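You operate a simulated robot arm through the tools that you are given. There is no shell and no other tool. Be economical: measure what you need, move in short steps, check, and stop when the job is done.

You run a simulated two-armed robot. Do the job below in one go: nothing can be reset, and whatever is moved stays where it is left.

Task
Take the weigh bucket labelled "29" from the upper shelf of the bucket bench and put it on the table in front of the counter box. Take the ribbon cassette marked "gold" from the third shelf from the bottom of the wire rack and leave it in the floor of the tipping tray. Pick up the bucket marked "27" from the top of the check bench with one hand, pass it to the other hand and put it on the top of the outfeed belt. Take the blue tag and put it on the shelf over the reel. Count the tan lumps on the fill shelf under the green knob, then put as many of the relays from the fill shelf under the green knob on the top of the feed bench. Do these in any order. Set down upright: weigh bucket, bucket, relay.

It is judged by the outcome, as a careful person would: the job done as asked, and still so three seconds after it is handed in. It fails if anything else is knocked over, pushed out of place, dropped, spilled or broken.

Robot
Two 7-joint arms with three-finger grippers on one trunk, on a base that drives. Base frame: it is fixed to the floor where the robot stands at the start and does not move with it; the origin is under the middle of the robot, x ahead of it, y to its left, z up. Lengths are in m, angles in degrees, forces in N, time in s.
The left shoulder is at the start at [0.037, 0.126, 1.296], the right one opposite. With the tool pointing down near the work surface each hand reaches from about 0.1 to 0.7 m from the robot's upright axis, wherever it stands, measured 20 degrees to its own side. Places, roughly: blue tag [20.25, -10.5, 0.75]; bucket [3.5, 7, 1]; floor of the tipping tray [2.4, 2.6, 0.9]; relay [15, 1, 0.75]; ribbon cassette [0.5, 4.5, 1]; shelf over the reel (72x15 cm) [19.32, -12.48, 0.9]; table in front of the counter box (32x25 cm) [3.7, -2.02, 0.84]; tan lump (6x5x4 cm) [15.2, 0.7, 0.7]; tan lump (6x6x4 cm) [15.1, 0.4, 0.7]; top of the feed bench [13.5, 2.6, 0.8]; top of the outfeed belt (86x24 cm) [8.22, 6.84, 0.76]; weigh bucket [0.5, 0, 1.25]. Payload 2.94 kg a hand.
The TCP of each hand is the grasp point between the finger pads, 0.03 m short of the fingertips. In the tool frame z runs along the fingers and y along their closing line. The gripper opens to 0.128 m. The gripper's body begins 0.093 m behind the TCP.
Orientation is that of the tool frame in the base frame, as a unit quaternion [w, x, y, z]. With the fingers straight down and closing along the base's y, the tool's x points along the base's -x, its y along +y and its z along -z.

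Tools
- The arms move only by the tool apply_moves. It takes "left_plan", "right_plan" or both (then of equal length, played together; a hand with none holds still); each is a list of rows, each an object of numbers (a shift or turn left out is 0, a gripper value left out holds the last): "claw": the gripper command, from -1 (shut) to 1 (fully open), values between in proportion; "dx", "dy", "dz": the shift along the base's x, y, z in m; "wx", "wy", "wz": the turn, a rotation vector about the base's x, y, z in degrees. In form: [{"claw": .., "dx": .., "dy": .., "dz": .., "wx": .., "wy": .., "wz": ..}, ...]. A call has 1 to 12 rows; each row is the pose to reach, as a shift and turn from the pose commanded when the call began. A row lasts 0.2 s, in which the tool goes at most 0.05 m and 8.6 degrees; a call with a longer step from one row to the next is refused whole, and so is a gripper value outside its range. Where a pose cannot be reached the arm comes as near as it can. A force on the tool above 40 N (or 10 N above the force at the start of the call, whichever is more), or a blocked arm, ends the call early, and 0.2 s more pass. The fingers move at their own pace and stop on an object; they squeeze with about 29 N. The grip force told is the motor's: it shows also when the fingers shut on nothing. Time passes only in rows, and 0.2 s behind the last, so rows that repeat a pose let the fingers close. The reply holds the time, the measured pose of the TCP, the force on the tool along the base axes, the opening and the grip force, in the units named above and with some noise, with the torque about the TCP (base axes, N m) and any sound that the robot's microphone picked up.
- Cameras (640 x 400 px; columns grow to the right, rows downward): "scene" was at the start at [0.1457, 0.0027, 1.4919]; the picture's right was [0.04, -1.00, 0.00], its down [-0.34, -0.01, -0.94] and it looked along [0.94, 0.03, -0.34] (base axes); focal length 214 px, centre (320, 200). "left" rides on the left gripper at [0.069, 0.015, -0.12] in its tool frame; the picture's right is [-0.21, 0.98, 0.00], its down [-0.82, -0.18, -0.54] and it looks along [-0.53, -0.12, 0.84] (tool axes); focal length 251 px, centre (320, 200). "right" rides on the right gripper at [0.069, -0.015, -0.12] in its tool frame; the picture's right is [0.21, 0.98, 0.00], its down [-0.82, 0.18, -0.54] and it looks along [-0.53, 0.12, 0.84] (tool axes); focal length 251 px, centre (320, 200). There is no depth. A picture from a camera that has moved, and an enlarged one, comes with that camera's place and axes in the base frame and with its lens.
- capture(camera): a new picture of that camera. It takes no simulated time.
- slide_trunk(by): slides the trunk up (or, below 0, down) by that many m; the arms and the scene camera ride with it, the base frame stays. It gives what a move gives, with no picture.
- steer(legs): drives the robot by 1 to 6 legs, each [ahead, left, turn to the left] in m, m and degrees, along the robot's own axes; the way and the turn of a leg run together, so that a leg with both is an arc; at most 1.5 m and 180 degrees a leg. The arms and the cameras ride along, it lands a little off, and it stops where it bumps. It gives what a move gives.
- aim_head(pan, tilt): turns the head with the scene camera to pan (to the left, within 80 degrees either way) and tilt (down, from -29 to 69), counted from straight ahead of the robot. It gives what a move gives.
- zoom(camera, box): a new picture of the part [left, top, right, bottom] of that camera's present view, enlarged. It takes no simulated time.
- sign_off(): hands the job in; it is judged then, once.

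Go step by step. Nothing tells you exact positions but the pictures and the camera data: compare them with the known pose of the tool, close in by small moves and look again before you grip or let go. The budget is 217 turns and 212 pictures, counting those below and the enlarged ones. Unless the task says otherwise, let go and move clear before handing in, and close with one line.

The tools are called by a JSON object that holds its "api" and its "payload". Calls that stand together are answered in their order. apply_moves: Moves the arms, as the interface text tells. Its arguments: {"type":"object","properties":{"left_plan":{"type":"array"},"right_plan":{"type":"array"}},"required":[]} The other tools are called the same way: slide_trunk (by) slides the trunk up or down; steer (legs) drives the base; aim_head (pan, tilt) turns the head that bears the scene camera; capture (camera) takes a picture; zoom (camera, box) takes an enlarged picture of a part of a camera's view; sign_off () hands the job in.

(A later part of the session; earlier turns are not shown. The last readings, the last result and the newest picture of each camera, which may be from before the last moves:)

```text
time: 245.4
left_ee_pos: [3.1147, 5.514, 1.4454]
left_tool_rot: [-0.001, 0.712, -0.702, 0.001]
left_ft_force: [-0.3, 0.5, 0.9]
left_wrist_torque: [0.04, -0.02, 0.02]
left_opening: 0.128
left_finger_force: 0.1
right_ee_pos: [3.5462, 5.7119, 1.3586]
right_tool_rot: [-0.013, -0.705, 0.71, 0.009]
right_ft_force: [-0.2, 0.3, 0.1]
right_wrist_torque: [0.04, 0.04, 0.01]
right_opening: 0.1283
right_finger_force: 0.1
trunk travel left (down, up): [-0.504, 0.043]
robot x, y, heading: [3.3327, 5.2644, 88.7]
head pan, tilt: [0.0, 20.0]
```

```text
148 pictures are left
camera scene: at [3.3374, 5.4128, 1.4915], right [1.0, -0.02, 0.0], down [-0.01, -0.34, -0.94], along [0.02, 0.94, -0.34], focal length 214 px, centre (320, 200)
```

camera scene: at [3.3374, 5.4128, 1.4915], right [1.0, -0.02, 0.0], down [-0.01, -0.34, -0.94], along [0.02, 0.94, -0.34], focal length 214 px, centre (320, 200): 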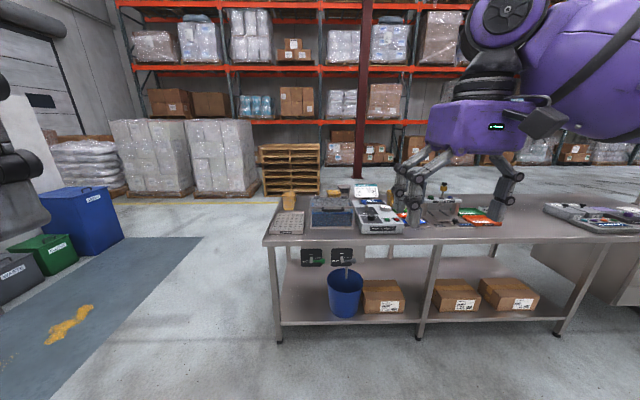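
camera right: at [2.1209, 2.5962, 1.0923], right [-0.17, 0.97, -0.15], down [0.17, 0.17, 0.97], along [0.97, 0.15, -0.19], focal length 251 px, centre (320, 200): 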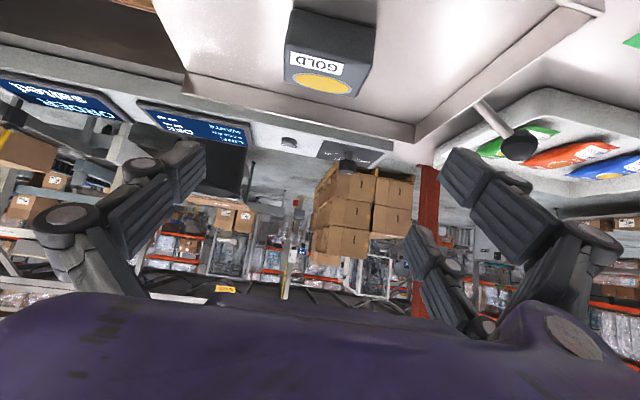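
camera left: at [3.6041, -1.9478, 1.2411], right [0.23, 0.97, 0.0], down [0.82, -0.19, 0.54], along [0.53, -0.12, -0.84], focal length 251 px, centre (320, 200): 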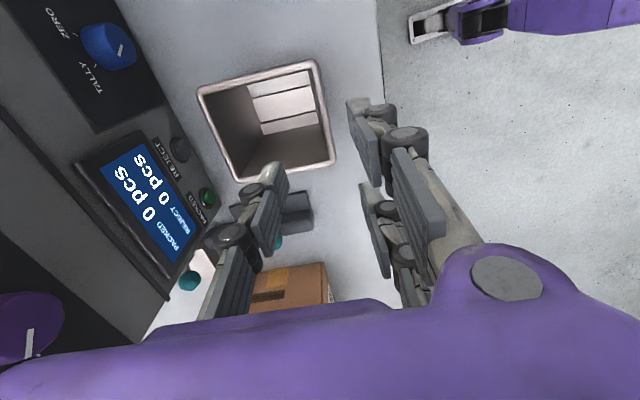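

{"api": "zoom", "payload": {"camera": "scene", "box": [255, 170, 415, 270]}}

{"api": "zoom", "payload": {"camera": "scene", "box": [400, 150, 640, 270]}}

```text
4.00 times, centred on (335, 220) of scene
camera zoom: at [3.3374, 5.4128, 1.4915], right [1.0, -0.02, 0.0], down [-0.01, -0.34, -0.94], along [0.02, 0.94, -0.34], focal length 858 px, centre (260, 120)
```

zoom: 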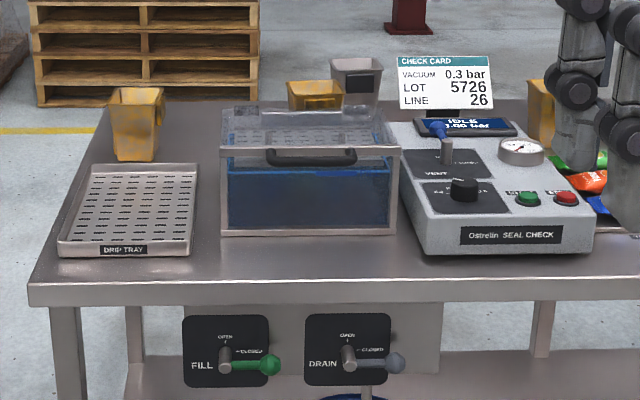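

```text
2.67 times, centred on (520, 210) of scene
camera zoom: at [3.3374, 5.4128, 1.4915], right [1.0, -0.02, 0.0], down [-0.01, -0.34, -0.94], along [0.02, 0.94, -0.34], focal length 572 px, centre (-213, 173)
```

zoom: 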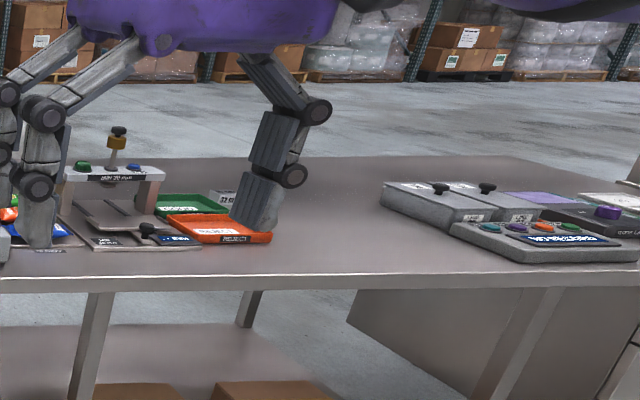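

Several buckets stand on this bench with no labels on this side. I drive around its left end to see them from behind.

{"api": "steer", "payload": {"legs": [[0, 1.1, 0], [1.5, 0, 0], [1.4, 0, 0], [0, 0, -140]]}}

{"api": "capture", "payload": {"camera": "scene"}}

```text
time: 274.9
left_ee_pos: [2.6291, 8.1577, 1.4463]
left_tool_rot: [0.001, 0.42, 0.907, -0.001]
left_ft_force: [-0.1, -0.9, -0.1]
left_wrist_torque: [0.04, -0.02, -0.02]
left_opening: 0.128
left_finger_force: 0.0
right_ee_pos: [2.4238, 7.732, 1.3596]
right_tool_rot: [0.004, 0.428, 0.904, 0.014]
right_ft_force: [-0.1, -0.2, 0.4]
right_wrist_torque: [0.0, 0.03, -0.01]
right_opening: 0.1277
right_finger_force: 0.0
trunk travel left (down, up): [-0.504, 0.043]
robot x, y, heading: [2.2983, 8.2099, -51.8]
head pan, tilt: [0.0, 20.0]
```

```text
145 pictures are left
camera scene: at [2.3935, 8.0934, 1.4915], right [-0.78, -0.62, 0.0], down [-0.21, 0.27, -0.94], along [0.58, -0.74, -0.34], focal length 214 px, centre (320, 200)
```

scene: 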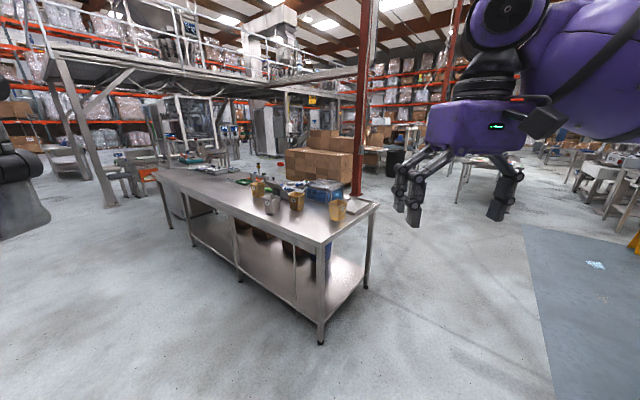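

{"api": "zoom", "payload": {"camera": "scene", "box": [230, 150, 390, 250]}}

{"api": "zoom", "payload": {"camera": "scene", "box": [240, 170, 300, 220]}}

{"api": "zoom", "payload": {"camera": "scene", "box": [280, 180, 360, 230]}}

```text
4.00 times, centred on (310, 200) of scene
camera zoom: at [2.3935, 8.0934, 1.4915], right [-0.78, -0.62, 0.0], down [-0.21, 0.27, -0.94], along [0.58, -0.74, -0.34], focal length 858 px, centre (360, 200)
```

zoom: 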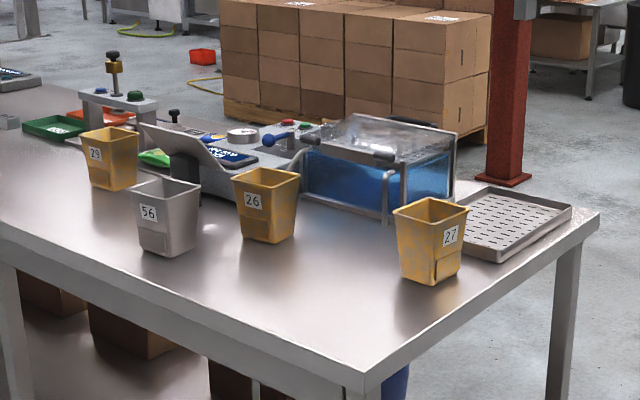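

```text
8.00 times, centred on (270, 195) of scene
camera zoom: at [2.3935, 8.0934, 1.4915], right [-0.78, -0.62, 0.0], down [-0.21, 0.27, -0.94], along [0.58, -0.74, -0.34], focal length 1716 px, centre (720, 240)
```

zoom: 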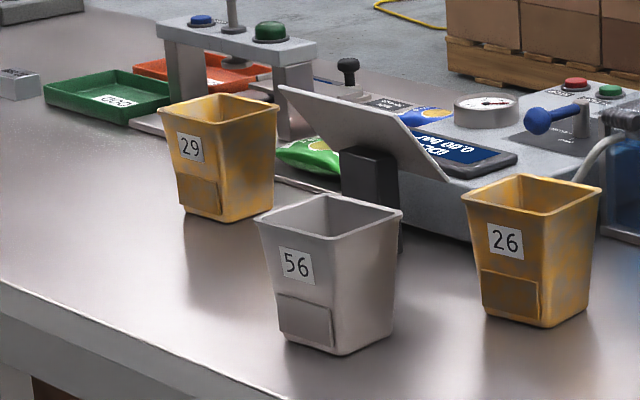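

```text
8.00 times, centred on (320, 205) of scene
camera zoom: at [2.3935, 8.0934, 1.4915], right [-0.78, -0.62, 0.0], down [-0.21, 0.27, -0.94], along [0.58, -0.74, -0.34], focal length 1716 px, centre (320, 160)
```

zoom: 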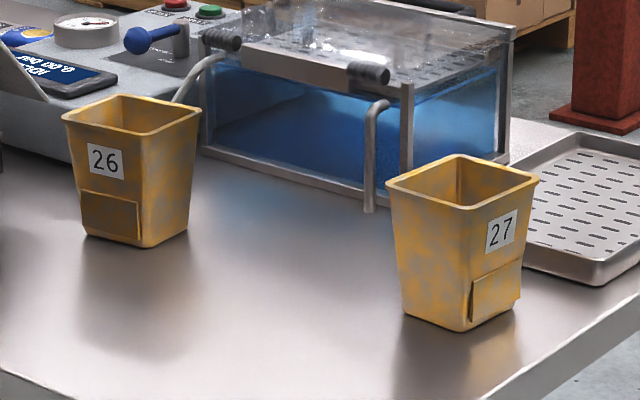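

Bucket 27 is the yellow one at the near bench corner, about (3.125, 6.98) with its rim 7.7 cm square. I go to the bench end and face +x.

{"api": "steer", "payload": {"legs": [[0, 0, 51.8], [0, -1.38, 0], [0.2, 0, 0]]}}

{"api": "aim_head", "payload": {"pan": 0, "tilt": 40}}

{"api": "capture", "payload": {"camera": "scene"}}

```text
time: 290.6
left_ee_pos: [2.7403, 7.0606, 1.4477]
left_tool_rot: [0.002, -0.021, 1.0, -0.002]
left_ft_force: [-0.1, 0.0, 0.9]
left_wrist_torque: [0.0, 0.0, 0.0]
left_opening: 0.1282
left_finger_force: 0.1
right_ee_pos: [2.9518, 6.6378, 1.3601]
right_tool_rot: [-0.002, -0.012, 1.0, 0.016]
right_ft_force: [-0.4, 0.9, -0.2]
right_wrist_torque: [-0.04, -0.02, 0.01]
right_opening: 0.1279
right_finger_force: 0.1
trunk travel left (down, up): [-0.504, 0.043]
robot x, y, heading: [2.501, 6.8328, 0.3]
head pan, tilt: [0.0, 20.0]
```

```text
time: 291.4
left_ee_pos: [2.7434, 7.0614, 1.4462]
left_tool_rot: [0.001, -0.021, 1.0, -0.001]
left_ft_force: [-0.4, -0.4, 0.8]
left_wrist_torque: [-0.03, 0.04, -0.04]
left_opening: 0.128
left_finger_force: 0.0
right_ee_pos: [2.9541, 6.6365, 1.36]
right_tool_rot: [-0.002, -0.011, 1.0, 0.014]
right_ft_force: [0.1, 0.8, 0.1]
right_wrist_torque: [-0.01, 0.04, -0.02]
right_opening: 0.1282
right_finger_force: 0.0
trunk travel left (down, up): [-0.504, 0.043]
robot x, y, heading: [2.5029, 6.8374, 0.3]
head pan, tilt: [0.0, 40.0]
```

```text
141 pictures are left
camera scene: at [2.6413, 6.8355, 1.4601], right [0.01, -1.0, 0.0], down [-0.64, 0.0, -0.77], along [0.77, 0.01, -0.64], focal length 214 px, centre (320, 200)
```

scene: 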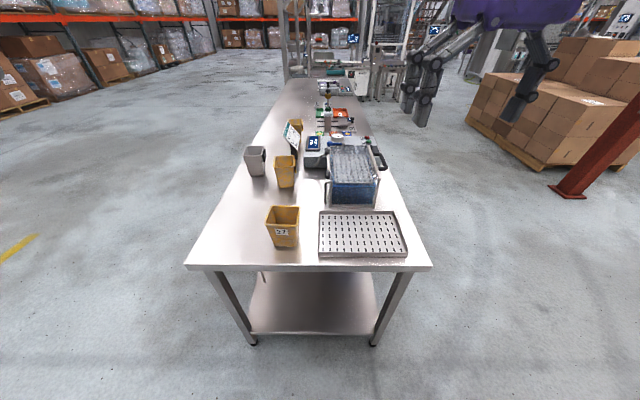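

I bring the left hand, yawed 90°, over the bucket to look.

{"api": "apply_moves", "payload": {"left_plan": [{"dx": 0.03, "wz": 7.5}, {"dx": 0.06, "wz": 15}, {"dx": 0.09, "wz": 22.5, "dz": -0.02}, {"dx": 0.12, "wz": 30, "dz": -0.04}, {"dx": 0.15, "wz": 37.5, "dz": -0.06, "dy": -0.01}, {"dx": 0.18, "wz": 45, "dz": -0.08, "dy": -0.02}, {"dx": 0.21, "wz": 52.5, "dz": -0.1, "dy": -0.03}, {"dx": 0.24, "wz": 60, "dz": -0.13, "dy": -0.04}, {"dx": 0.27, "wz": 67.5, "dz": -0.16, "dy": -0.05}, {"dx": 0.3, "wz": 75, "dz": -0.19, "dy": -0.06}, {"dx": 0.33, "wz": 82, "dz": -0.22, "dy": -0.07}, {"dx": 0.36, "wz": 88, "dz": -0.25, "dy": -0.07}]}}

{"api": "capture", "payload": {"camera": "left"}}

{"api": "capture", "payload": {"camera": "scene"}}

```text
time: 294.0
left_ee_pos: [3.1043, 6.9901, 1.1938]
left_tool_rot: [-0.001, 0.71, -0.704, 0.0]
left_ft_force: [-0.8, 0.0, -0.2]
left_wrist_torque: [0.01, -0.01, 0.03]
left_opening: 0.1275
left_finger_force: 0.1
right_ee_pos: [2.9547, 6.6368, 1.3579]
right_tool_rot: [-0.004, -0.012, 1.0, 0.015]
right_ft_force: [0.5, -0.3, 0.4]
right_wrist_torque: [0.02, 0.04, -0.04]
right_opening: 0.1282
right_finger_force: 0.1
trunk travel left (down, up): [-0.504, 0.043]
robot x, y, heading: [2.5022, 6.8344, 0.1]
head pan, tilt: [0.0, 40.0]
```

```text
140 pictures are left
camera left: at [3.0877, 6.9211, 1.3144], right [-0.98, 0.21, 0.0], down [0.17, 0.82, 0.54], along [0.11, 0.53, -0.84], focal length 251 px, centre (320, 200)
```

left: 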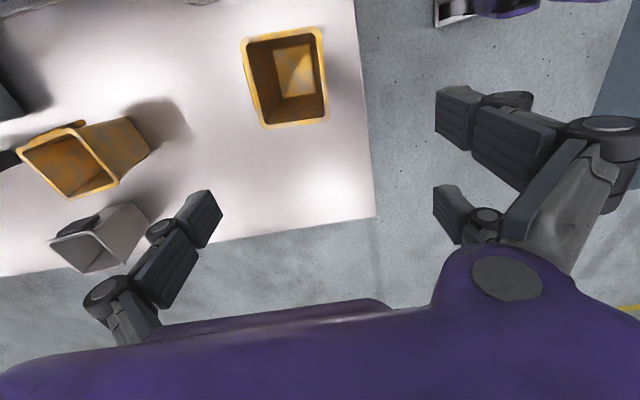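

```text
139 pictures are left
camera scene: at [2.6422, 6.8356, 1.4599], right [0.01, -1.0, 0.0], down [-0.64, 0.0, -0.77], along [0.77, 0.01, -0.64], focal length 214 px, centre (320, 200)
```

scene: 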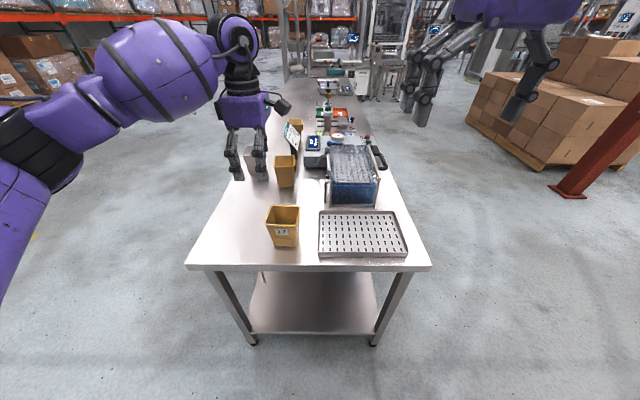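

{"api": "zoom", "payload": {"camera": "scene", "box": [240, 180, 340, 260]}}

```text
5.00 times, centred on (290, 220) of scene
camera zoom: at [2.6422, 6.8356, 1.4599], right [0.01, -1.0, 0.0], down [-0.64, 0.0, -0.77], along [0.77, 0.01, -0.64], focal length 1072 px, centre (470, 100)
```

zoom: 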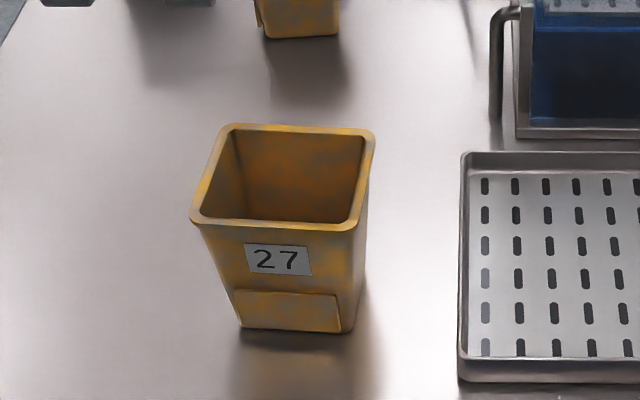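

The rim is at z≈.99, x 3.09–3.17, y 6.91–7.01. I align the left hand over the left half of the bucket and lower it.

{"api": "apply_moves", "payload": {"left_plan": [{"dx": 0.029, "dy": -0.012, "wz": -5}, {"dx": 0.029, "dy": -0.012, "dz": -0.05, "wz": -5}, {"dx": 0.029, "dy": -0.012, "dz": -0.1, "wz": -5}, {"dx": 0.029, "dy": -0.012, "dz": -0.14, "wz": -5}, {"dx": 0.029, "dy": -0.012, "dz": -0.16, "wz": -5}]}}

{"api": "capture", "payload": {"camera": "left"}}

{"api": "zoom", "payload": {"camera": "scene", "box": [220, 140, 340, 260]}}

```text
time: 295.2
left_ee_pos: [3.1321, 6.979, 1.0351]
left_tool_rot: [0.001, -0.678, 0.735, -0.001]
left_ft_force: [0.9, -1.3, -0.5]
left_wrist_torque: [-0.04, -0.01, 0.04]
left_opening: 0.1278
left_finger_force: 0.0
right_ee_pos: [2.9541, 6.6376, 1.3592]
right_tool_rot: [-0.003, -0.011, 1.0, 0.015]
right_ft_force: [-0.3, -0.2, -1.3]
right_wrist_torque: [-0.02, 0.05, 0.01]
right_opening: 0.1279
right_finger_force: 0.0
trunk travel left (down, up): [-0.504, 0.043]
robot x, y, heading: [2.505, 6.835, 0.5]
head pan, tilt: [0.0, 40.0]
```

```text
137 pictures are left
camera left: at [3.1091, 6.9112, 1.1554], right [-0.96, 0.29, 0.0], down [0.24, 0.8, 0.54], along [0.16, 0.52, -0.84], focal length 251 px, centre (320, 200)
```

left: 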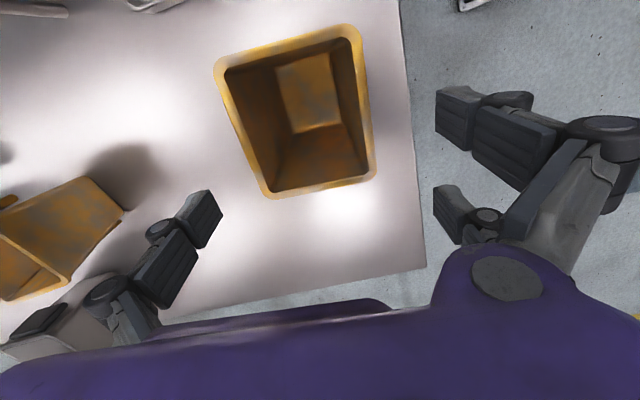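

```text
3.33 times, centred on (280, 200) of scene
camera zoom: at [2.6407, 6.836, 1.4601], right [0.01, -1.0, 0.0], down [-0.64, 0.0, -0.77], along [0.77, 0.01, -0.64], focal length 715 px, centre (453, 200)
```

zoom: 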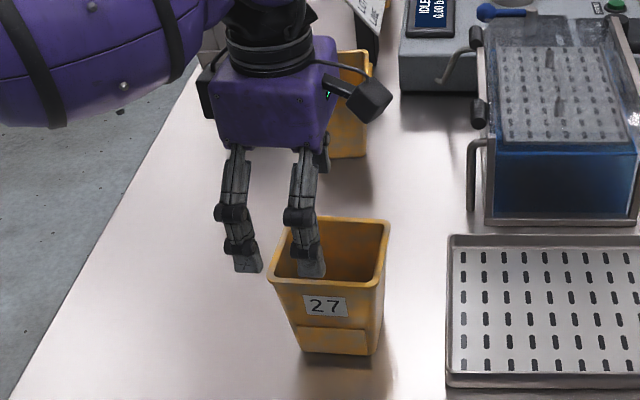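

{"api": "apply_moves", "payload": {"left_plan": [{"dx": 0.004, "dz": -0.03}, {"dx": 0.004, "dz": -0.06}, {"dx": 0.004, "dz": -0.065}, {"dx": 0.004, "dz": -0.065, "claw": -1}, {"dx": 0.004, "dz": -0.065, "claw": -1}, {"dx": 0.004, "dz": -0.065, "claw": -1}, {"dx": 0.004, "dz": -0.065, "claw": -1}]}}

{"api": "apply_moves", "payload": {"left_plan": [{"dz": 0.01}, {"dz": 0.03}, {"dz": 0.05}]}}

{"api": "capture", "payload": {"camera": "scene"}}

{"api": "capture", "payload": {"camera": "left"}}

```text
time: 296.8
left_ee_pos: [3.1361, 6.9779, 0.9719]
left_tool_rot: [0.001, -0.678, 0.735, -0.001]
left_ft_force: [4.4, -0.3, 4.8]
left_wrist_torque: [-0.38, -0.61, 0.18]
left_opening: 0.0953
left_finger_force: 28.9
right_ee_pos: [2.9534, 6.6378, 1.3582]
right_tool_rot: [-0.003, -0.011, 1.0, 0.014]
right_ft_force: [0.0, -0.2, 0.5]
right_wrist_torque: [0.02, 0.01, 0.03]
right_opening: 0.1282
right_finger_force: 0.0
trunk travel left (down, up): [-0.504, 0.043]
robot x, y, heading: [2.5029, 6.8371, 0.2]
head pan, tilt: [0.0, 40.0]
```

```text
time: 297.6
left_ee_pos: [3.1361, 6.9802, 1.0218]
left_tool_rot: [0.001, -0.679, 0.735, 0.001]
left_ft_force: [-0.5, 1.2, -3.5]
left_wrist_torque: [0.08, -0.03, 0.01]
left_opening: 0.0944
left_finger_force: 29.0
right_ee_pos: [2.9532, 6.6376, 1.3593]
right_tool_rot: [-0.003, -0.012, 1.0, 0.015]
right_ft_force: [0.8, 0.0, 0.6]
right_wrist_torque: [-0.04, 0.01, 0.02]
right_opening: 0.1281
right_finger_force: 0.0
trunk travel left (down, up): [-0.504, 0.043]
robot x, y, heading: [2.503, 6.8362, 0.1]
head pan, tilt: [0.0, 40.0]
```

```text
135 pictures are left
camera scene: at [2.6408, 6.8356, 1.4601], right [0.01, -1.0, 0.0], down [-0.64, 0.0, -0.77], along [0.77, 0.01, -0.64], focal length 214 px, centre (320, 200)
```

scene: 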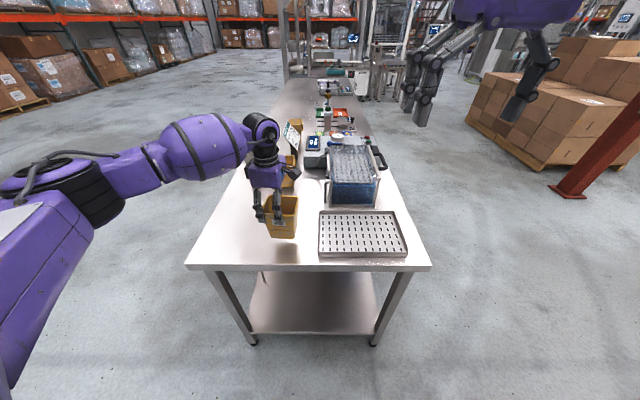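

```text
134 pictures are left
camera left: at [3.1131, 6.9118, 1.1411], right [-0.96, 0.29, 0.0], down [0.24, 0.8, 0.54], along [0.16, 0.52, -0.84], focal length 251 px, centre (320, 200)
```

left: 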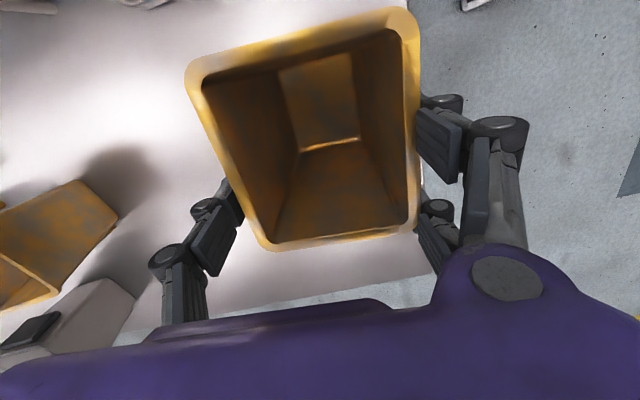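

It is held. I lift and back away from the bench for the handover.

{"api": "apply_moves", "payload": {"left_plan": [{"dz": 0.04}, {"dz": 0.08}, {"dz": 0.12}, {"dz": 0.15}]}}

{"api": "steer", "payload": {"legs": [[-0.6, 0, 0]]}}

{"api": "apply_moves", "payload": {"left_plan": [{"dx": -0.03, "dy": -0.02}, {"dx": -0.06, "dy": -0.04}, {"dx": -0.09, "dy": -0.06}, {"dx": -0.12, "dy": -0.08}], "right_plan": [{"wz": 8, "dy": -0.02}, {"wz": 16, "dy": -0.04}, {"wz": 24, "dy": -0.06}, {"wz": 32, "dy": -0.08}]}}

```text
time: 298.6
left_ee_pos: [3.1348, 6.9793, 1.1705]
left_tool_rot: [0.001, -0.677, 0.736, 0.0]
left_ft_force: [-0.1, -1.0, -4.8]
left_wrist_torque: [0.08, -0.01, 0.03]
left_opening: 0.0946
left_finger_force: 28.5
right_ee_pos: [2.9532, 6.6376, 1.3592]
right_tool_rot: [-0.002, -0.012, 1.0, 0.014]
right_ft_force: [-0.2, 0.7, 0.2]
right_wrist_torque: [0.03, 0.01, -0.01]
right_opening: 0.1276
right_finger_force: 0.1
trunk travel left (down, up): [-0.504, 0.043]
robot x, y, heading: [2.5015, 6.8347, 0.2]
head pan, tilt: [0.0, 40.0]
```

```text
time: 302.0
left_ee_pos: [2.532, 6.9743, 1.1692]
left_tool_rot: [0.001, -0.678, 0.735, -0.001]
left_ft_force: [0.0, -0.5, -4.2]
left_wrist_torque: [0.1, -0.02, -0.04]
left_opening: 0.0945
left_finger_force: 28.8
right_ee_pos: [2.3515, 6.6328, 1.3578]
right_tool_rot: [-0.004, -0.011, 1.0, 0.014]
right_ft_force: [-0.5, -0.6, 0.5]
right_wrist_torque: [0.01, 0.02, -0.01]
right_opening: 0.1279
right_finger_force: 0.1
trunk travel left (down, up): [-0.504, 0.043]
robot x, y, heading: [1.8987, 6.8317, 0.2]
head pan, tilt: [0.0, 40.0]
```

```text
time: 303.0
left_ee_pos: [2.4106, 6.8911, 1.1721]
left_tool_rot: [0.002, -0.679, 0.734, 0.0]
left_ft_force: [0.7, -1.1, -3.9]
left_wrist_torque: [0.13, 0.0, 0.0]
left_opening: 0.0943
left_finger_force: 29.0
right_ee_pos: [2.3487, 6.5522, 1.3599]
right_tool_rot: [-0.007, -0.288, 0.958, 0.013]
right_ft_force: [-0.6, -1.3, 0.0]
right_wrist_torque: [-0.03, 0.01, 0.01]
right_opening: 0.1277
right_finger_force: 0.1
trunk travel left (down, up): [-0.504, 0.043]
robot x, y, heading: [1.9001, 6.8281, 0.1]
head pan, tilt: [0.0, 40.0]
```

Now I yaw the right hand to match the left, then tilt it 45° inward.

{"api": "apply_moves", "payload": {"right_plan": [{"wz": 8}, {"wz": 16}, {"wz": 24}, {"wz": 32}, {"wz": 40}, {"wz": 48}, {"wz": 52}]}}

{"api": "apply_moves", "payload": {"right_plan": [{"wx": 8}, {"wx": 16, "dx": 0.01}, {"wx": 24, "dx": 0.02}, {"wx": 32, "dx": 0.03}, {"wx": 40, "dx": 0.04}, {"wx": 45, "dx": 0.05}]}}

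{"api": "capture", "payload": {"camera": "scene"}}

{"api": "capture", "payload": {"camera": "right"}}

```text
time: 304.6
left_ee_pos: [2.4128, 6.8941, 1.1701]
left_tool_rot: [0.001, -0.679, 0.735, 0.0]
left_ft_force: [0.0, 0.1, -4.8]
left_wrist_torque: [0.1, -0.02, -0.01]
left_opening: 0.0945
left_finger_force: 29.4
right_ee_pos: [2.3505, 6.553, 1.3585]
right_tool_rot: [-0.012, -0.678, 0.735, 0.009]
right_ft_force: [0.4, 0.1, 0.2]
right_wrist_torque: [-0.01, -0.02, 0.0]
right_opening: 0.128
right_finger_force: 0.0
trunk travel left (down, up): [-0.504, 0.043]
robot x, y, heading: [1.8975, 6.8304, 0.3]
head pan, tilt: [0.0, 40.0]
```

```text
time: 306.0
left_ee_pos: [2.4127, 6.8936, 1.1701]
left_tool_rot: [0.001, -0.678, 0.735, -0.001]
left_ft_force: [-0.1, -0.7, -4.6]
left_wrist_torque: [0.08, 0.0, 0.01]
left_opening: 0.0946
left_finger_force: 28.8
right_ee_pos: [2.4002, 6.5521, 1.358]
right_tool_rot: [0.249, -0.63, 0.676, 0.29]
right_ft_force: [0.4, -0.2, 0.4]
right_wrist_torque: [0.03, 0.02, 0.03]
right_opening: 0.1277
right_finger_force: 0.0
trunk travel left (down, up): [-0.504, 0.043]
robot x, y, heading: [1.9005, 6.831, 0.4]
head pan, tilt: [0.0, 40.0]
```

```text
133 pictures are left
camera scene: at [2.0383, 6.8309, 1.4599], right [0.01, -1.0, 0.0], down [-0.64, 0.0, -0.77], along [0.77, 0.01, -0.64], focal length 214 px, centre (320, 200)
```

scene: 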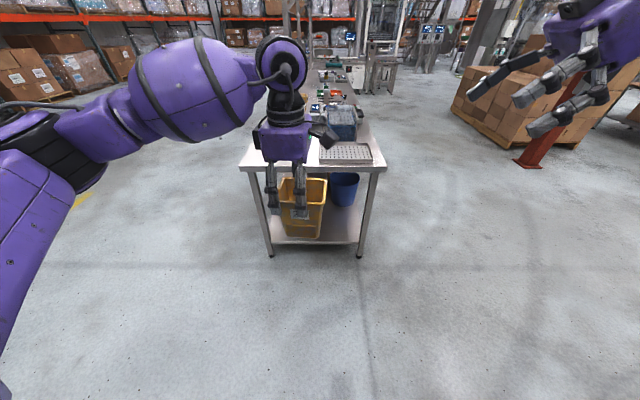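

```text
132 pictures are left
camera right: at [2.4139, 6.4182, 1.394], right [-0.99, -0.12, -0.07], down [-0.1, 0.21, 0.97], along [-0.1, 0.97, -0.21], focal length 251 px, centre (320, 200)
```

right: 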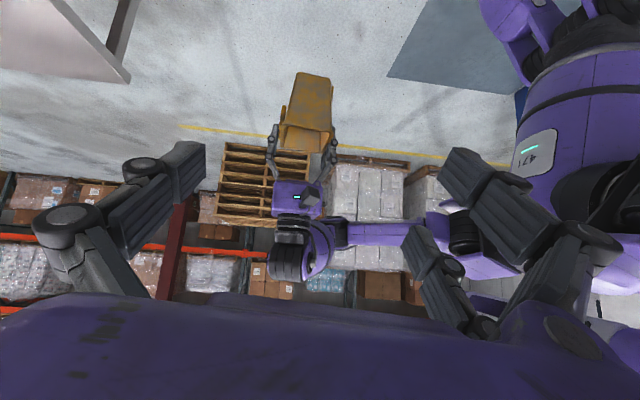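

Both hands are ready. I bring the right hand to a pre-grasp beside the bucket.

{"api": "apply_moves", "payload": {"right_plan": [{"dx": 0.003, "dy": 0.037, "dz": -0.02, "wy": -1, "wz": -0.5}, {"dx": 0.005, "dy": 0.074, "dz": -0.04, "wy": -2, "wz": -1}, {"dx": 0.007, "dy": 0.111, "dz": -0.06, "wy": -3, "wz": -1.5}, {"dx": 0.009, "dy": 0.148, "dz": -0.08, "wy": -4, "wz": -2}, {"dx": 0.009, "dy": 0.185, "dz": -0.1, "wy": -4.5, "wz": -2.5}, {"dx": 0.009, "dy": 0.211, "dz": -0.109, "wy": -4.5, "wz": -2.5}]}}

{"api": "capture", "payload": {"camera": "right"}}

{"api": "zoom", "payload": {"camera": "scene", "box": [220, 20, 480, 260]}}

```text
time: 307.4
left_ee_pos: [2.4128, 6.894, 1.1682]
left_tool_rot: [0.002, -0.678, 0.735, 0.001]
left_ft_force: [0.3, 0.8, -3.6]
left_wrist_torque: [0.08, -0.05, -0.02]
left_opening: 0.0944
left_finger_force: 29.0
right_ee_pos: [2.4099, 6.7641, 1.2502]
right_tool_rot: [0.281, -0.627, 0.679, 0.259]
right_ft_force: [-0.3, -0.9, 0.7]
right_wrist_torque: [-0.03, -0.02, -0.03]
right_opening: 0.1275
right_finger_force: 0.0
trunk travel left (down, up): [-0.504, 0.043]
robot x, y, heading: [1.897, 6.8299, 0.5]
head pan, tilt: [0.0, 40.0]
```

```text
131 pictures are left
camera right: at [2.414, 6.6291, 1.2867], right [-0.99, -0.07, -0.15], down [-0.16, 0.21, 0.96], along [-0.04, 0.97, -0.22], focal length 251 px, centre (320, 200)
```

right: 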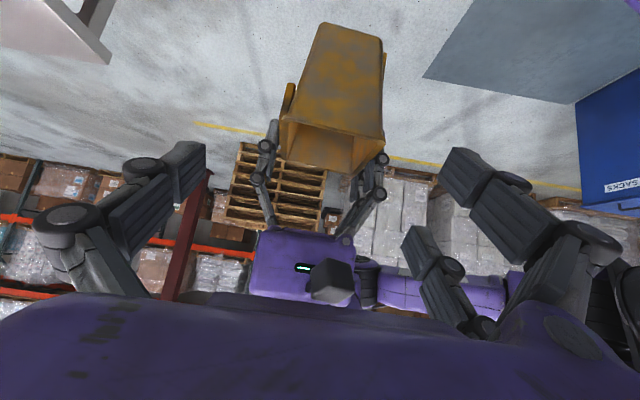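

```text
1.67 times, centred on (350, 140) of scene
camera zoom: at [2.0379, 6.8321, 1.46], right [0.01, -1.0, 0.0], down [-0.64, -0.01, -0.77], along [0.77, 0.01, -0.64], focal length 358 px, centre (270, 300)
```

zoom: 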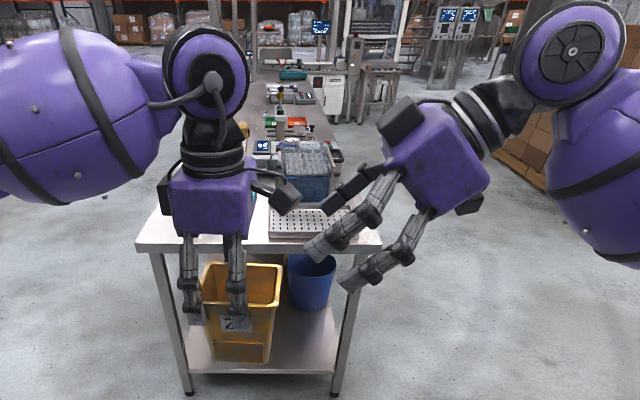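

The gripper shows three finger links, so the right hand must grip lower to clear the left fingers. I approach along its axis toward (2.408, 6.829, 1.112).

{"api": "apply_moves", "payload": {"right_plan": [{"dx": -0.002, "dy": -0.02, "dz": -0.04}, {"dx": -0.002, "dy": -0.02, "dz": -0.053}, {"dx": -0.002, "dy": 0.005, "dz": -0.078}, {"dx": -0.002, "dy": 0.03, "dz": -0.103}]}}

{"api": "capture", "payload": {"camera": "right"}}

{"api": "zoom", "payload": {"camera": "scene", "box": [220, 60, 440, 260]}}

```text
time: 308.4
left_ee_pos: [2.4123, 6.8952, 1.1705]
left_tool_rot: [0.001, -0.679, 0.734, 0.0]
left_ft_force: [0.2, -0.5, -4.2]
left_wrist_torque: [0.1, 0.04, 0.03]
left_opening: 0.094
left_finger_force: 29.3
right_ee_pos: [2.4085, 6.7935, 1.1466]
right_tool_rot: [0.281, -0.626, 0.68, 0.258]
right_ft_force: [-0.8, 0.5, 0.4]
right_wrist_torque: [-0.01, 0.0, -0.03]
right_opening: 0.1278
right_finger_force: 0.1
trunk travel left (down, up): [-0.504, 0.043]
robot x, y, heading: [1.9005, 6.8289, 0.4]
head pan, tilt: [0.0, 40.0]
```

```text
129 pictures are left
camera right: at [2.4115, 6.6585, 1.1832], right [-0.99, -0.07, -0.15], down [-0.16, 0.21, 0.96], along [-0.04, 0.97, -0.22], focal length 251 px, centre (320, 200)
```

right: 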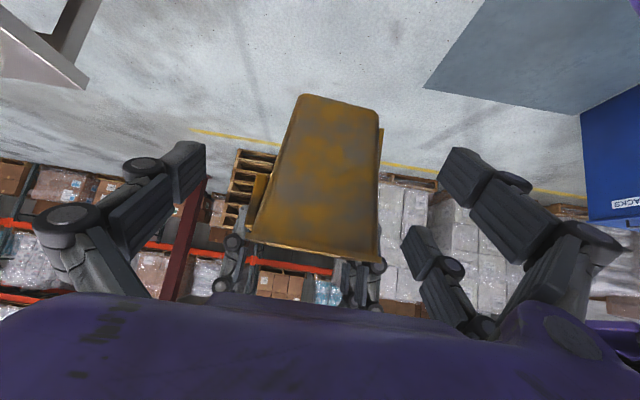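

```text
2.00 times, centred on (330, 160) of scene
camera zoom: at [2.038, 6.8315, 1.46], right [0.01, -1.0, 0.0], down [-0.64, -0.01, -0.77], along [0.77, 0.01, -0.64], focal length 429 px, centre (300, 280)
```

zoom: 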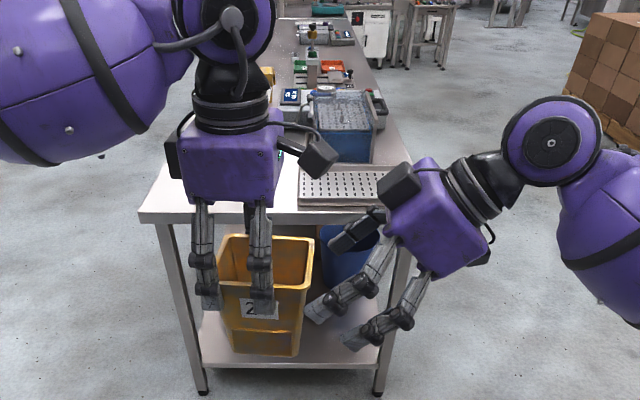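

{"api": "apply_moves", "payload": {"right_plan": [{"dy": 0.018, "dz": -0.018}, {"dy": 0.035, "dz": -0.034}]}}

{"api": "capture", "payload": {"camera": "right"}}

{"api": "zoom", "payload": {"camera": "scene", "box": [240, 120, 400, 260]}}

```text
time: 309.0
left_ee_pos: [2.4125, 6.8941, 1.1707]
left_tool_rot: [0.001, -0.679, 0.734, 0.0]
left_ft_force: [0.6, -0.5, -3.5]
left_wrist_torque: [0.12, -0.03, 0.01]
left_opening: 0.0943
left_finger_force: 29.4
right_ee_pos: [2.4084, 6.8298, 1.1127]
right_tool_rot: [0.281, -0.627, 0.678, 0.261]
right_ft_force: [0.1, -0.2, 0.4]
right_wrist_torque: [-0.01, -0.01, 0.04]
right_opening: 0.128
right_finger_force: 0.1
trunk travel left (down, up): [-0.504, 0.043]
robot x, y, heading: [1.9, 6.8308, 0.5]
head pan, tilt: [0.0, 40.0]
```

```text
127 pictures are left
camera right: at [2.412, 6.6947, 1.1495], right [-0.99, -0.07, -0.15], down [-0.16, 0.21, 0.96], along [-0.04, 0.97, -0.22], focal length 251 px, centre (320, 200)
```

right: 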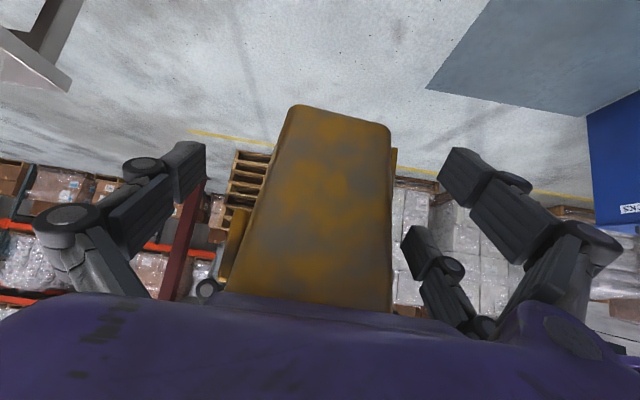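

```text
2.86 times, centred on (320, 190) of scene
camera zoom: at [2.0379, 6.8317, 1.46], right [0.01, -1.0, 0.0], down [-0.64, -0.01, -0.77], along [0.77, 0.01, -0.64], focal length 613 px, centre (320, 229)
```

zoom: 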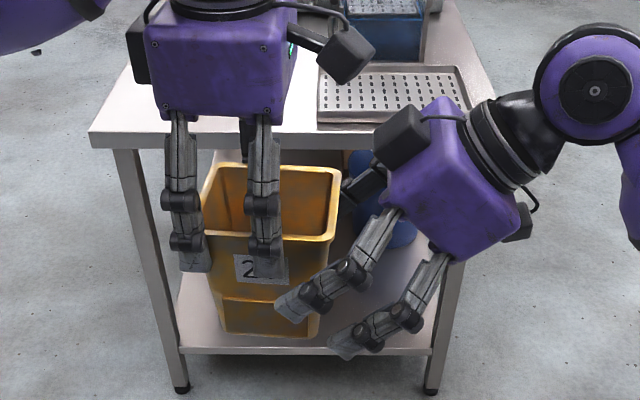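

I nudge 8 mm further in along the axis and close the right hand.

{"api": "apply_moves", "payload": {"right_plan": [{"dy": 0.006, "dz": -0.006}, {"dy": 0.006, "dz": -0.006, "claw": 0.3}, {"dy": 0.006, "dz": -0.006, "claw": -0.2}, {"dy": 0.006, "dz": -0.006, "claw": -1}, {"dy": 0.006, "dz": -0.006, "claw": -1}, {"dy": 0.006, "dz": -0.006, "claw": -1}]}}

{"api": "zoom", "payload": {"camera": "scene", "box": [240, 120, 400, 260]}}

{"api": "capture", "payload": {"camera": "right"}}

```text
time: 310.4
left_ee_pos: [2.4151, 6.8947, 1.1702]
left_tool_rot: [0.005, -0.68, 0.733, -0.002]
left_ft_force: [37.1, 7.7, -8.9]
left_wrist_torque: [0.04, -0.42, 1.32]
left_opening: 0.0942
left_finger_force: 29.1
right_ee_pos: [2.4048, 6.8363, 1.1067]
right_tool_rot: [0.28, -0.628, 0.678, 0.261]
right_ft_force: [-37.3, -9.8, 5.3]
right_wrist_torque: [0.88, -2.0, 0.8]
right_opening: 0.079
right_finger_force: 28.8
trunk travel left (down, up): [-0.504, 0.043]
robot x, y, heading: [1.9019, 6.8338, 0.4]
head pan, tilt: [0.0, 40.0]
```

```text
2.86 times, centred on (320, 190) of scene
camera zoom: at [2.0376, 6.8313, 1.4601], right [0.01, -1.0, 0.0], down [-0.64, -0.01, -0.77], along [0.77, 0.01, -0.64], focal length 613 px, centre (320, 229)
```

zoom: 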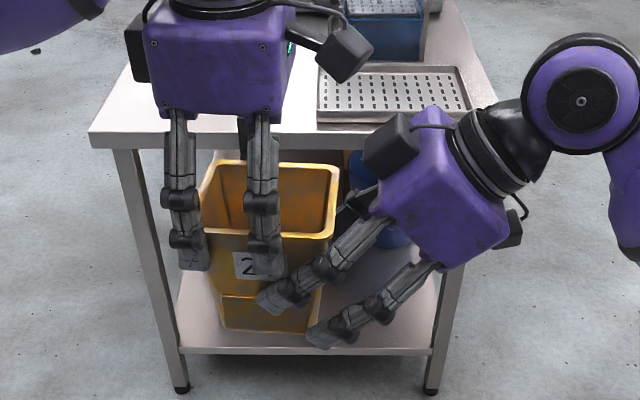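

```text
124 pictures are left
camera right: at [2.4102, 6.7011, 1.1433], right [-0.99, -0.08, -0.15], down [-0.16, 0.21, 0.96], along [-0.04, 0.97, -0.22], focal length 251 px, centre (320, 200)
```

right: 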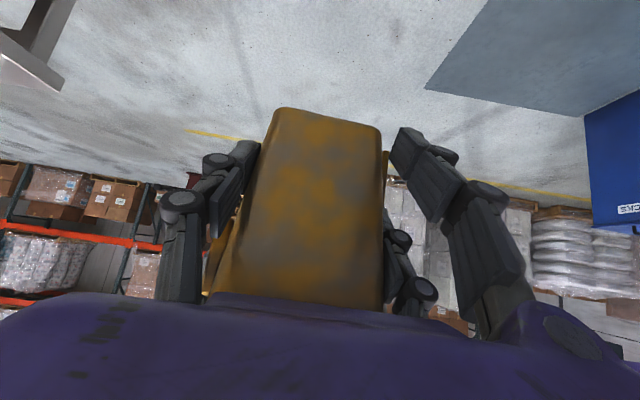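

Both hands hold it with some side strain. I relieve the strain with the right hand, then open the left.

{"api": "apply_moves", "payload": {"right_plan": [{"dx": -0.003}, {"dx": -0.006}, {"dx": -0.006}]}}

```text
time: 311.2
left_ee_pos: [2.4129, 6.893, 1.1697]
left_tool_rot: [0.003, -0.678, 0.735, -0.001]
left_ft_force: [16.7, 6.1, -7.4]
left_wrist_torque: [0.32, -0.8, 0.53]
left_opening: 0.0942
left_finger_force: 29.4
right_ee_pos: [2.4017, 6.8338, 1.1061]
right_tool_rot: [0.281, -0.627, 0.679, 0.259]
right_ft_force: [-16.1, -7.3, 2.4]
right_wrist_torque: [0.23, -0.32, 0.43]
right_opening: 0.0787
right_finger_force: 29.2
trunk travel left (down, up): [-0.504, 0.043]
robot x, y, heading: [1.8996, 6.8301, 0.4]
head pan, tilt: [0.0, 40.0]
```

{"api": "apply_moves", "payload": {"right_plan": [{"dx": -0.003}, {"dx": -0.004}, {"dx": -0.004}, {"dx": -0.004}, {"dx": -0.004}, {"dx": -0.004}], "left_plan": [{}, {}, {"claw": 0.6}, {"claw": 0.8}, {"claw": 1}, {"claw": 1}]}}

{"api": "zoom", "payload": {"camera": "scene", "box": [240, 120, 400, 260]}}

```text
time: 312.6
left_ee_pos: [2.4122, 6.8935, 1.1697]
left_tool_rot: [0.001, -0.679, 0.734, 0.0]
left_ft_force: [-0.1, -0.4, 0.6]
left_wrist_torque: [0.0, -0.02, -0.01]
left_opening: 0.1281
left_finger_force: 0.2
right_ee_pos: [2.3985, 6.8346, 1.1068]
right_tool_rot: [0.281, -0.626, 0.679, 0.259]
right_ft_force: [-0.3, 0.1, -0.6]
right_wrist_torque: [-0.16, 0.03, 0.0]
right_opening: 0.0782
right_finger_force: 28.6
trunk travel left (down, up): [-0.504, 0.043]
robot x, y, heading: [1.9041, 6.8307, 0.3]
head pan, tilt: [0.0, 40.0]
```

```text
2.86 times, centred on (320, 190) of scene
camera zoom: at [2.0376, 6.8312, 1.4601], right [0.01, -1.0, 0.0], down [-0.64, -0.01, -0.77], along [0.77, 0.01, -0.64], focal length 613 px, centre (320, 229)
```

zoom: 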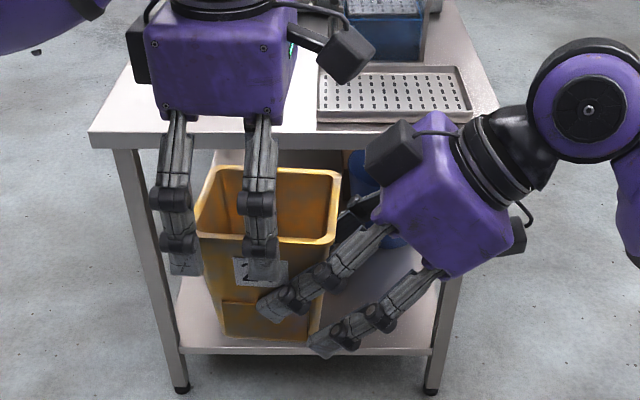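

{"api": "apply_moves", "payload": {"left_plan": [{"dz": 0.02}, {"dz": 0.05}, {"dz": 0.09}, {"dz": 0.13}, {"dz": 0.17, "dy": 0.03}, {"dz": 0.21, "dy": 0.06}]}}

{"api": "zoom", "payload": {"camera": "scene", "box": [220, 60, 440, 260]}}

```text
time: 314.0
left_ee_pos: [2.4105, 6.9555, 1.3818]
left_tool_rot: [0.003, -0.678, 0.735, -0.001]
left_ft_force: [-0.9, 0.2, -0.1]
left_wrist_torque: [-0.03, -0.03, -0.01]
left_opening: 0.128
left_finger_force: 0.0
right_ee_pos: [2.397, 6.8354, 1.1079]
right_tool_rot: [0.281, -0.627, 0.679, 0.258]
right_ft_force: [-0.5, -0.4, 0.0]
right_wrist_torque: [-0.18, 0.01, -0.04]
right_opening: 0.0782
right_finger_force: 28.9
trunk travel left (down, up): [-0.504, 0.043]
robot x, y, heading: [1.9026, 6.8363, 0.3]
head pan, tilt: [0.0, 40.0]
```

```text
2.00 times, centred on (330, 160) of scene
camera zoom: at [2.0358, 6.8319, 1.4603], right [0.01, -1.0, 0.0], down [-0.64, -0.01, -0.77], along [0.77, 0.01, -0.64], focal length 429 px, centre (300, 280)
```

zoom: 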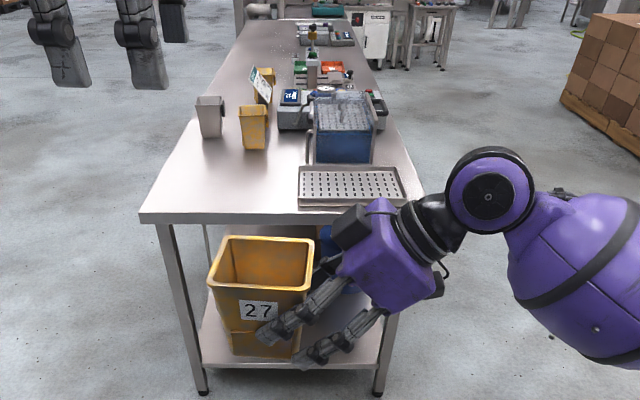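

The right hand now holds bucket 27 upright. I drive round behind the bench, toward the outfeed belt.

{"api": "steer", "payload": {"legs": [[0, 1.4, 0]]}}

{"api": "aim_head", "payload": {"pan": 0, "tilt": 15}}

{"api": "capture", "payload": {"camera": "scene"}}

```text
time: 326.5
left_ee_pos: [2.4038, 8.3515, 1.3808]
left_tool_rot: [0.001, -0.677, 0.736, 0.0]
left_ft_force: [-0.9, -0.7, 0.3]
left_wrist_torque: [-0.01, 0.03, -0.03]
left_opening: 0.1281
left_finger_force: 0.0
right_ee_pos: [2.3878, 8.2335, 1.1073]
right_tool_rot: [0.282, -0.625, 0.68, 0.259]
right_ft_force: [-0.4, 0.0, 0.9]
right_wrist_torque: [-0.15, 0.08, -0.02]
right_opening: 0.078
right_finger_force: 28.5
trunk travel left (down, up): [-0.504, 0.043]
robot x, y, heading: [1.8907, 8.2294, 0.1]
head pan, tilt: [0.0, 40.0]
```

```text
time: 327.4
left_ee_pos: [2.4045, 8.352, 1.3802]
left_tool_rot: [0.002, -0.677, 0.736, 0.0]
left_ft_force: [-0.6, 0.0, -0.6]
left_wrist_torque: [0.0, 0.03, 0.02]
left_opening: 0.128
left_finger_force: 0.2
right_ee_pos: [2.3893, 8.232, 1.1068]
right_tool_rot: [0.281, -0.626, 0.68, 0.259]
right_ft_force: [0.6, 0.4, -0.1]
right_wrist_torque: [-0.18, 0.06, 0.01]
right_opening: 0.0779
right_finger_force: 29.1
trunk travel left (down, up): [-0.504, 0.043]
robot x, y, heading: [1.8882, 8.2326, 0.1]
head pan, tilt: [0.0, 15.0]
```

```text
121 pictures are left
camera scene: at [2.0376, 8.2303, 1.4995], right [0.0, -1.0, 0.0], down [-0.26, 0.0, -0.97], along [0.97, 0.0, -0.26], focal length 214 px, centre (320, 200)
```

scene: 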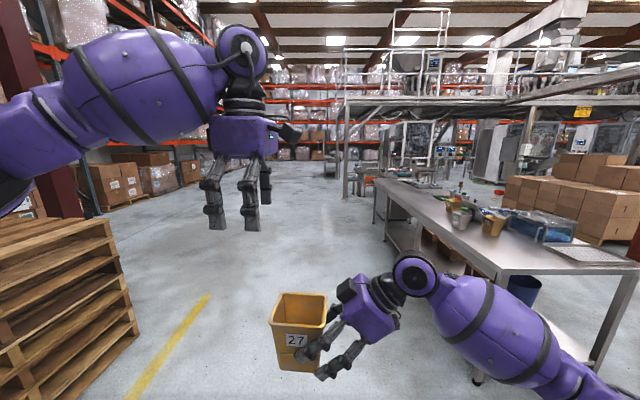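

{"api": "steer", "payload": {"legs": [[1.45, 0, 0], [1.45, 0, 0], [1.1, 0, 0]]}}

{"api": "capture", "payload": {"camera": "scene"}}

```text
time: 346.6
left_ee_pos: [6.4033, 8.3225, 1.3802]
left_tool_rot: [0.002, -0.671, 0.741, -0.001]
left_ft_force: [-0.3, -0.5, 1.0]
left_wrist_torque: [0.02, -0.01, 0.02]
left_opening: 0.128
left_finger_force: 0.0
right_ee_pos: [6.3859, 8.2037, 1.1064]
right_tool_rot: [0.284, -0.619, 0.686, 0.256]
right_ft_force: [0.7, -0.4, 0.2]
right_wrist_torque: [-0.14, 0.04, -0.01]
right_opening: 0.0777
right_finger_force: 29.4
trunk travel left (down, up): [-0.504, 0.043]
robot x, y, heading: [5.888, 8.2079, -0.6]
head pan, tilt: [0.0, 15.0]
```

```text
120 pictures are left
camera scene: at [6.0339, 8.2065, 1.4997], right [-0.01, -1.0, 0.0], down [-0.26, 0.0, -0.97], along [0.97, -0.01, -0.26], focal length 214 px, centre (320, 200)
```

scene: 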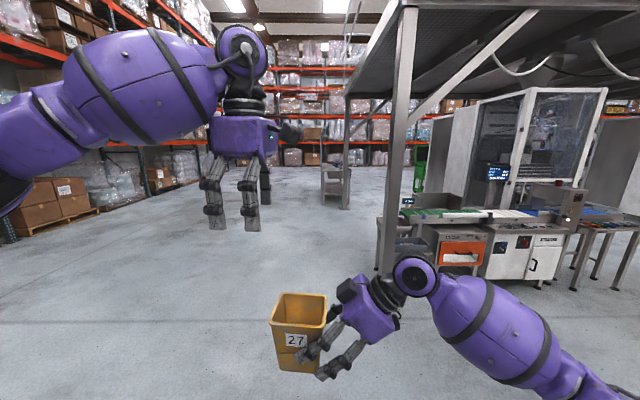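

{"api": "zoom", "payload": {"camera": "scene", "box": [360, 150, 640, 300]}}

```text
2.29 times, centred on (500, 225) of scene
camera zoom: at [6.0339, 8.2065, 1.4997], right [-0.01, -1.0, 0.0], down [-0.26, 0.0, -0.97], along [0.97, -0.01, -0.26], focal length 490 px, centre (-91, 143)
```

zoom: 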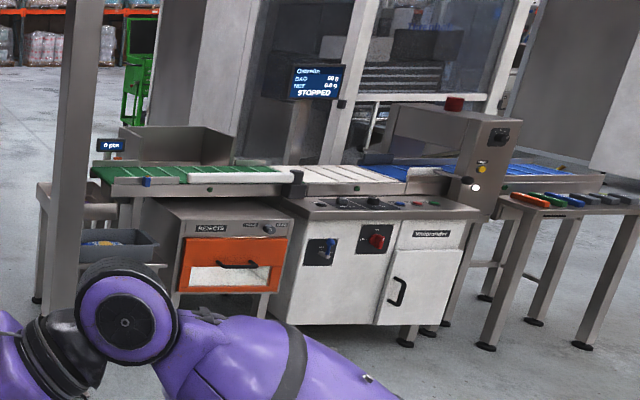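

The outfeed belt is the green one: x≈8.1–8.34, y≈6.40–7.27. I move in front of it.

{"api": "steer", "payload": {"legs": [[1.25, 0, 0.6], [0, -1.3, 0]]}}

{"api": "aim_head", "payload": {"pan": 0, "tilt": 35}}

{"api": "capture", "payload": {"camera": "scene"}}

```text
time: 364.2
left_ee_pos: [7.6409, 6.9992, 1.3809]
left_tool_rot: [0.001, -0.668, 0.744, -0.001]
left_ft_force: [-0.5, 0.1, 0.5]
left_wrist_torque: [-0.03, 0.01, -0.04]
left_opening: 0.128
left_finger_force: 0.0
right_ee_pos: [7.6221, 6.8809, 1.1065]
right_tool_rot: [0.285, -0.617, 0.688, 0.255]
right_ft_force: [0.7, 0.3, -0.1]
right_wrist_torque: [-0.12, 0.06, 0.03]
right_opening: 0.0773
right_finger_force: 28.8
trunk travel left (down, up): [-0.504, 0.043]
robot x, y, heading: [7.1255, 6.8952, -1.5]
head pan, tilt: [0.0, 15.0]
```

```text
time: 365.0
left_ee_pos: [7.6403, 6.9999, 1.3806]
left_tool_rot: [0.002, -0.668, 0.744, 0.0]
left_ft_force: [-0.6, -0.7, -0.6]
left_wrist_torque: [0.0, 0.01, -0.03]
left_opening: 0.128
left_finger_force: 0.1
right_ee_pos: [7.6226, 6.8812, 1.1064]
right_tool_rot: [0.284, -0.618, 0.687, 0.255]
right_ft_force: [0.4, 0.4, 0.1]
right_wrist_torque: [-0.16, 0.09, -0.01]
right_opening: 0.0773
right_finger_force: 29.1
trunk travel left (down, up): [-0.504, 0.043]
robot x, y, heading: [7.1243, 6.8917, -1.0]
head pan, tilt: [0.0, 35.0]
```

```text
118 pictures are left
camera scene: at [7.2654, 6.8871, 1.4677], right [-0.02, -1.0, 0.0], down [-0.57, 0.01, -0.82], along [0.82, -0.02, -0.57], focal length 214 px, centre (320, 200)
```

scene: 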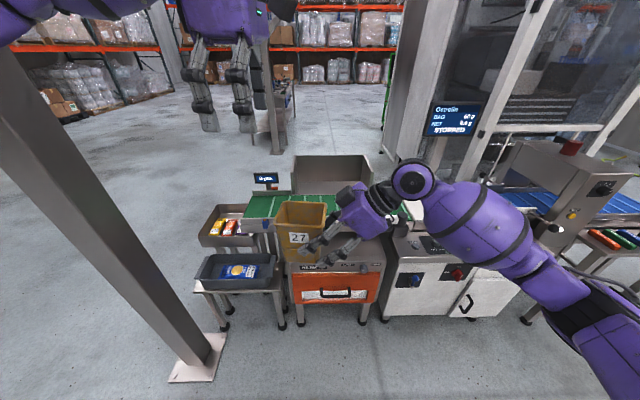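

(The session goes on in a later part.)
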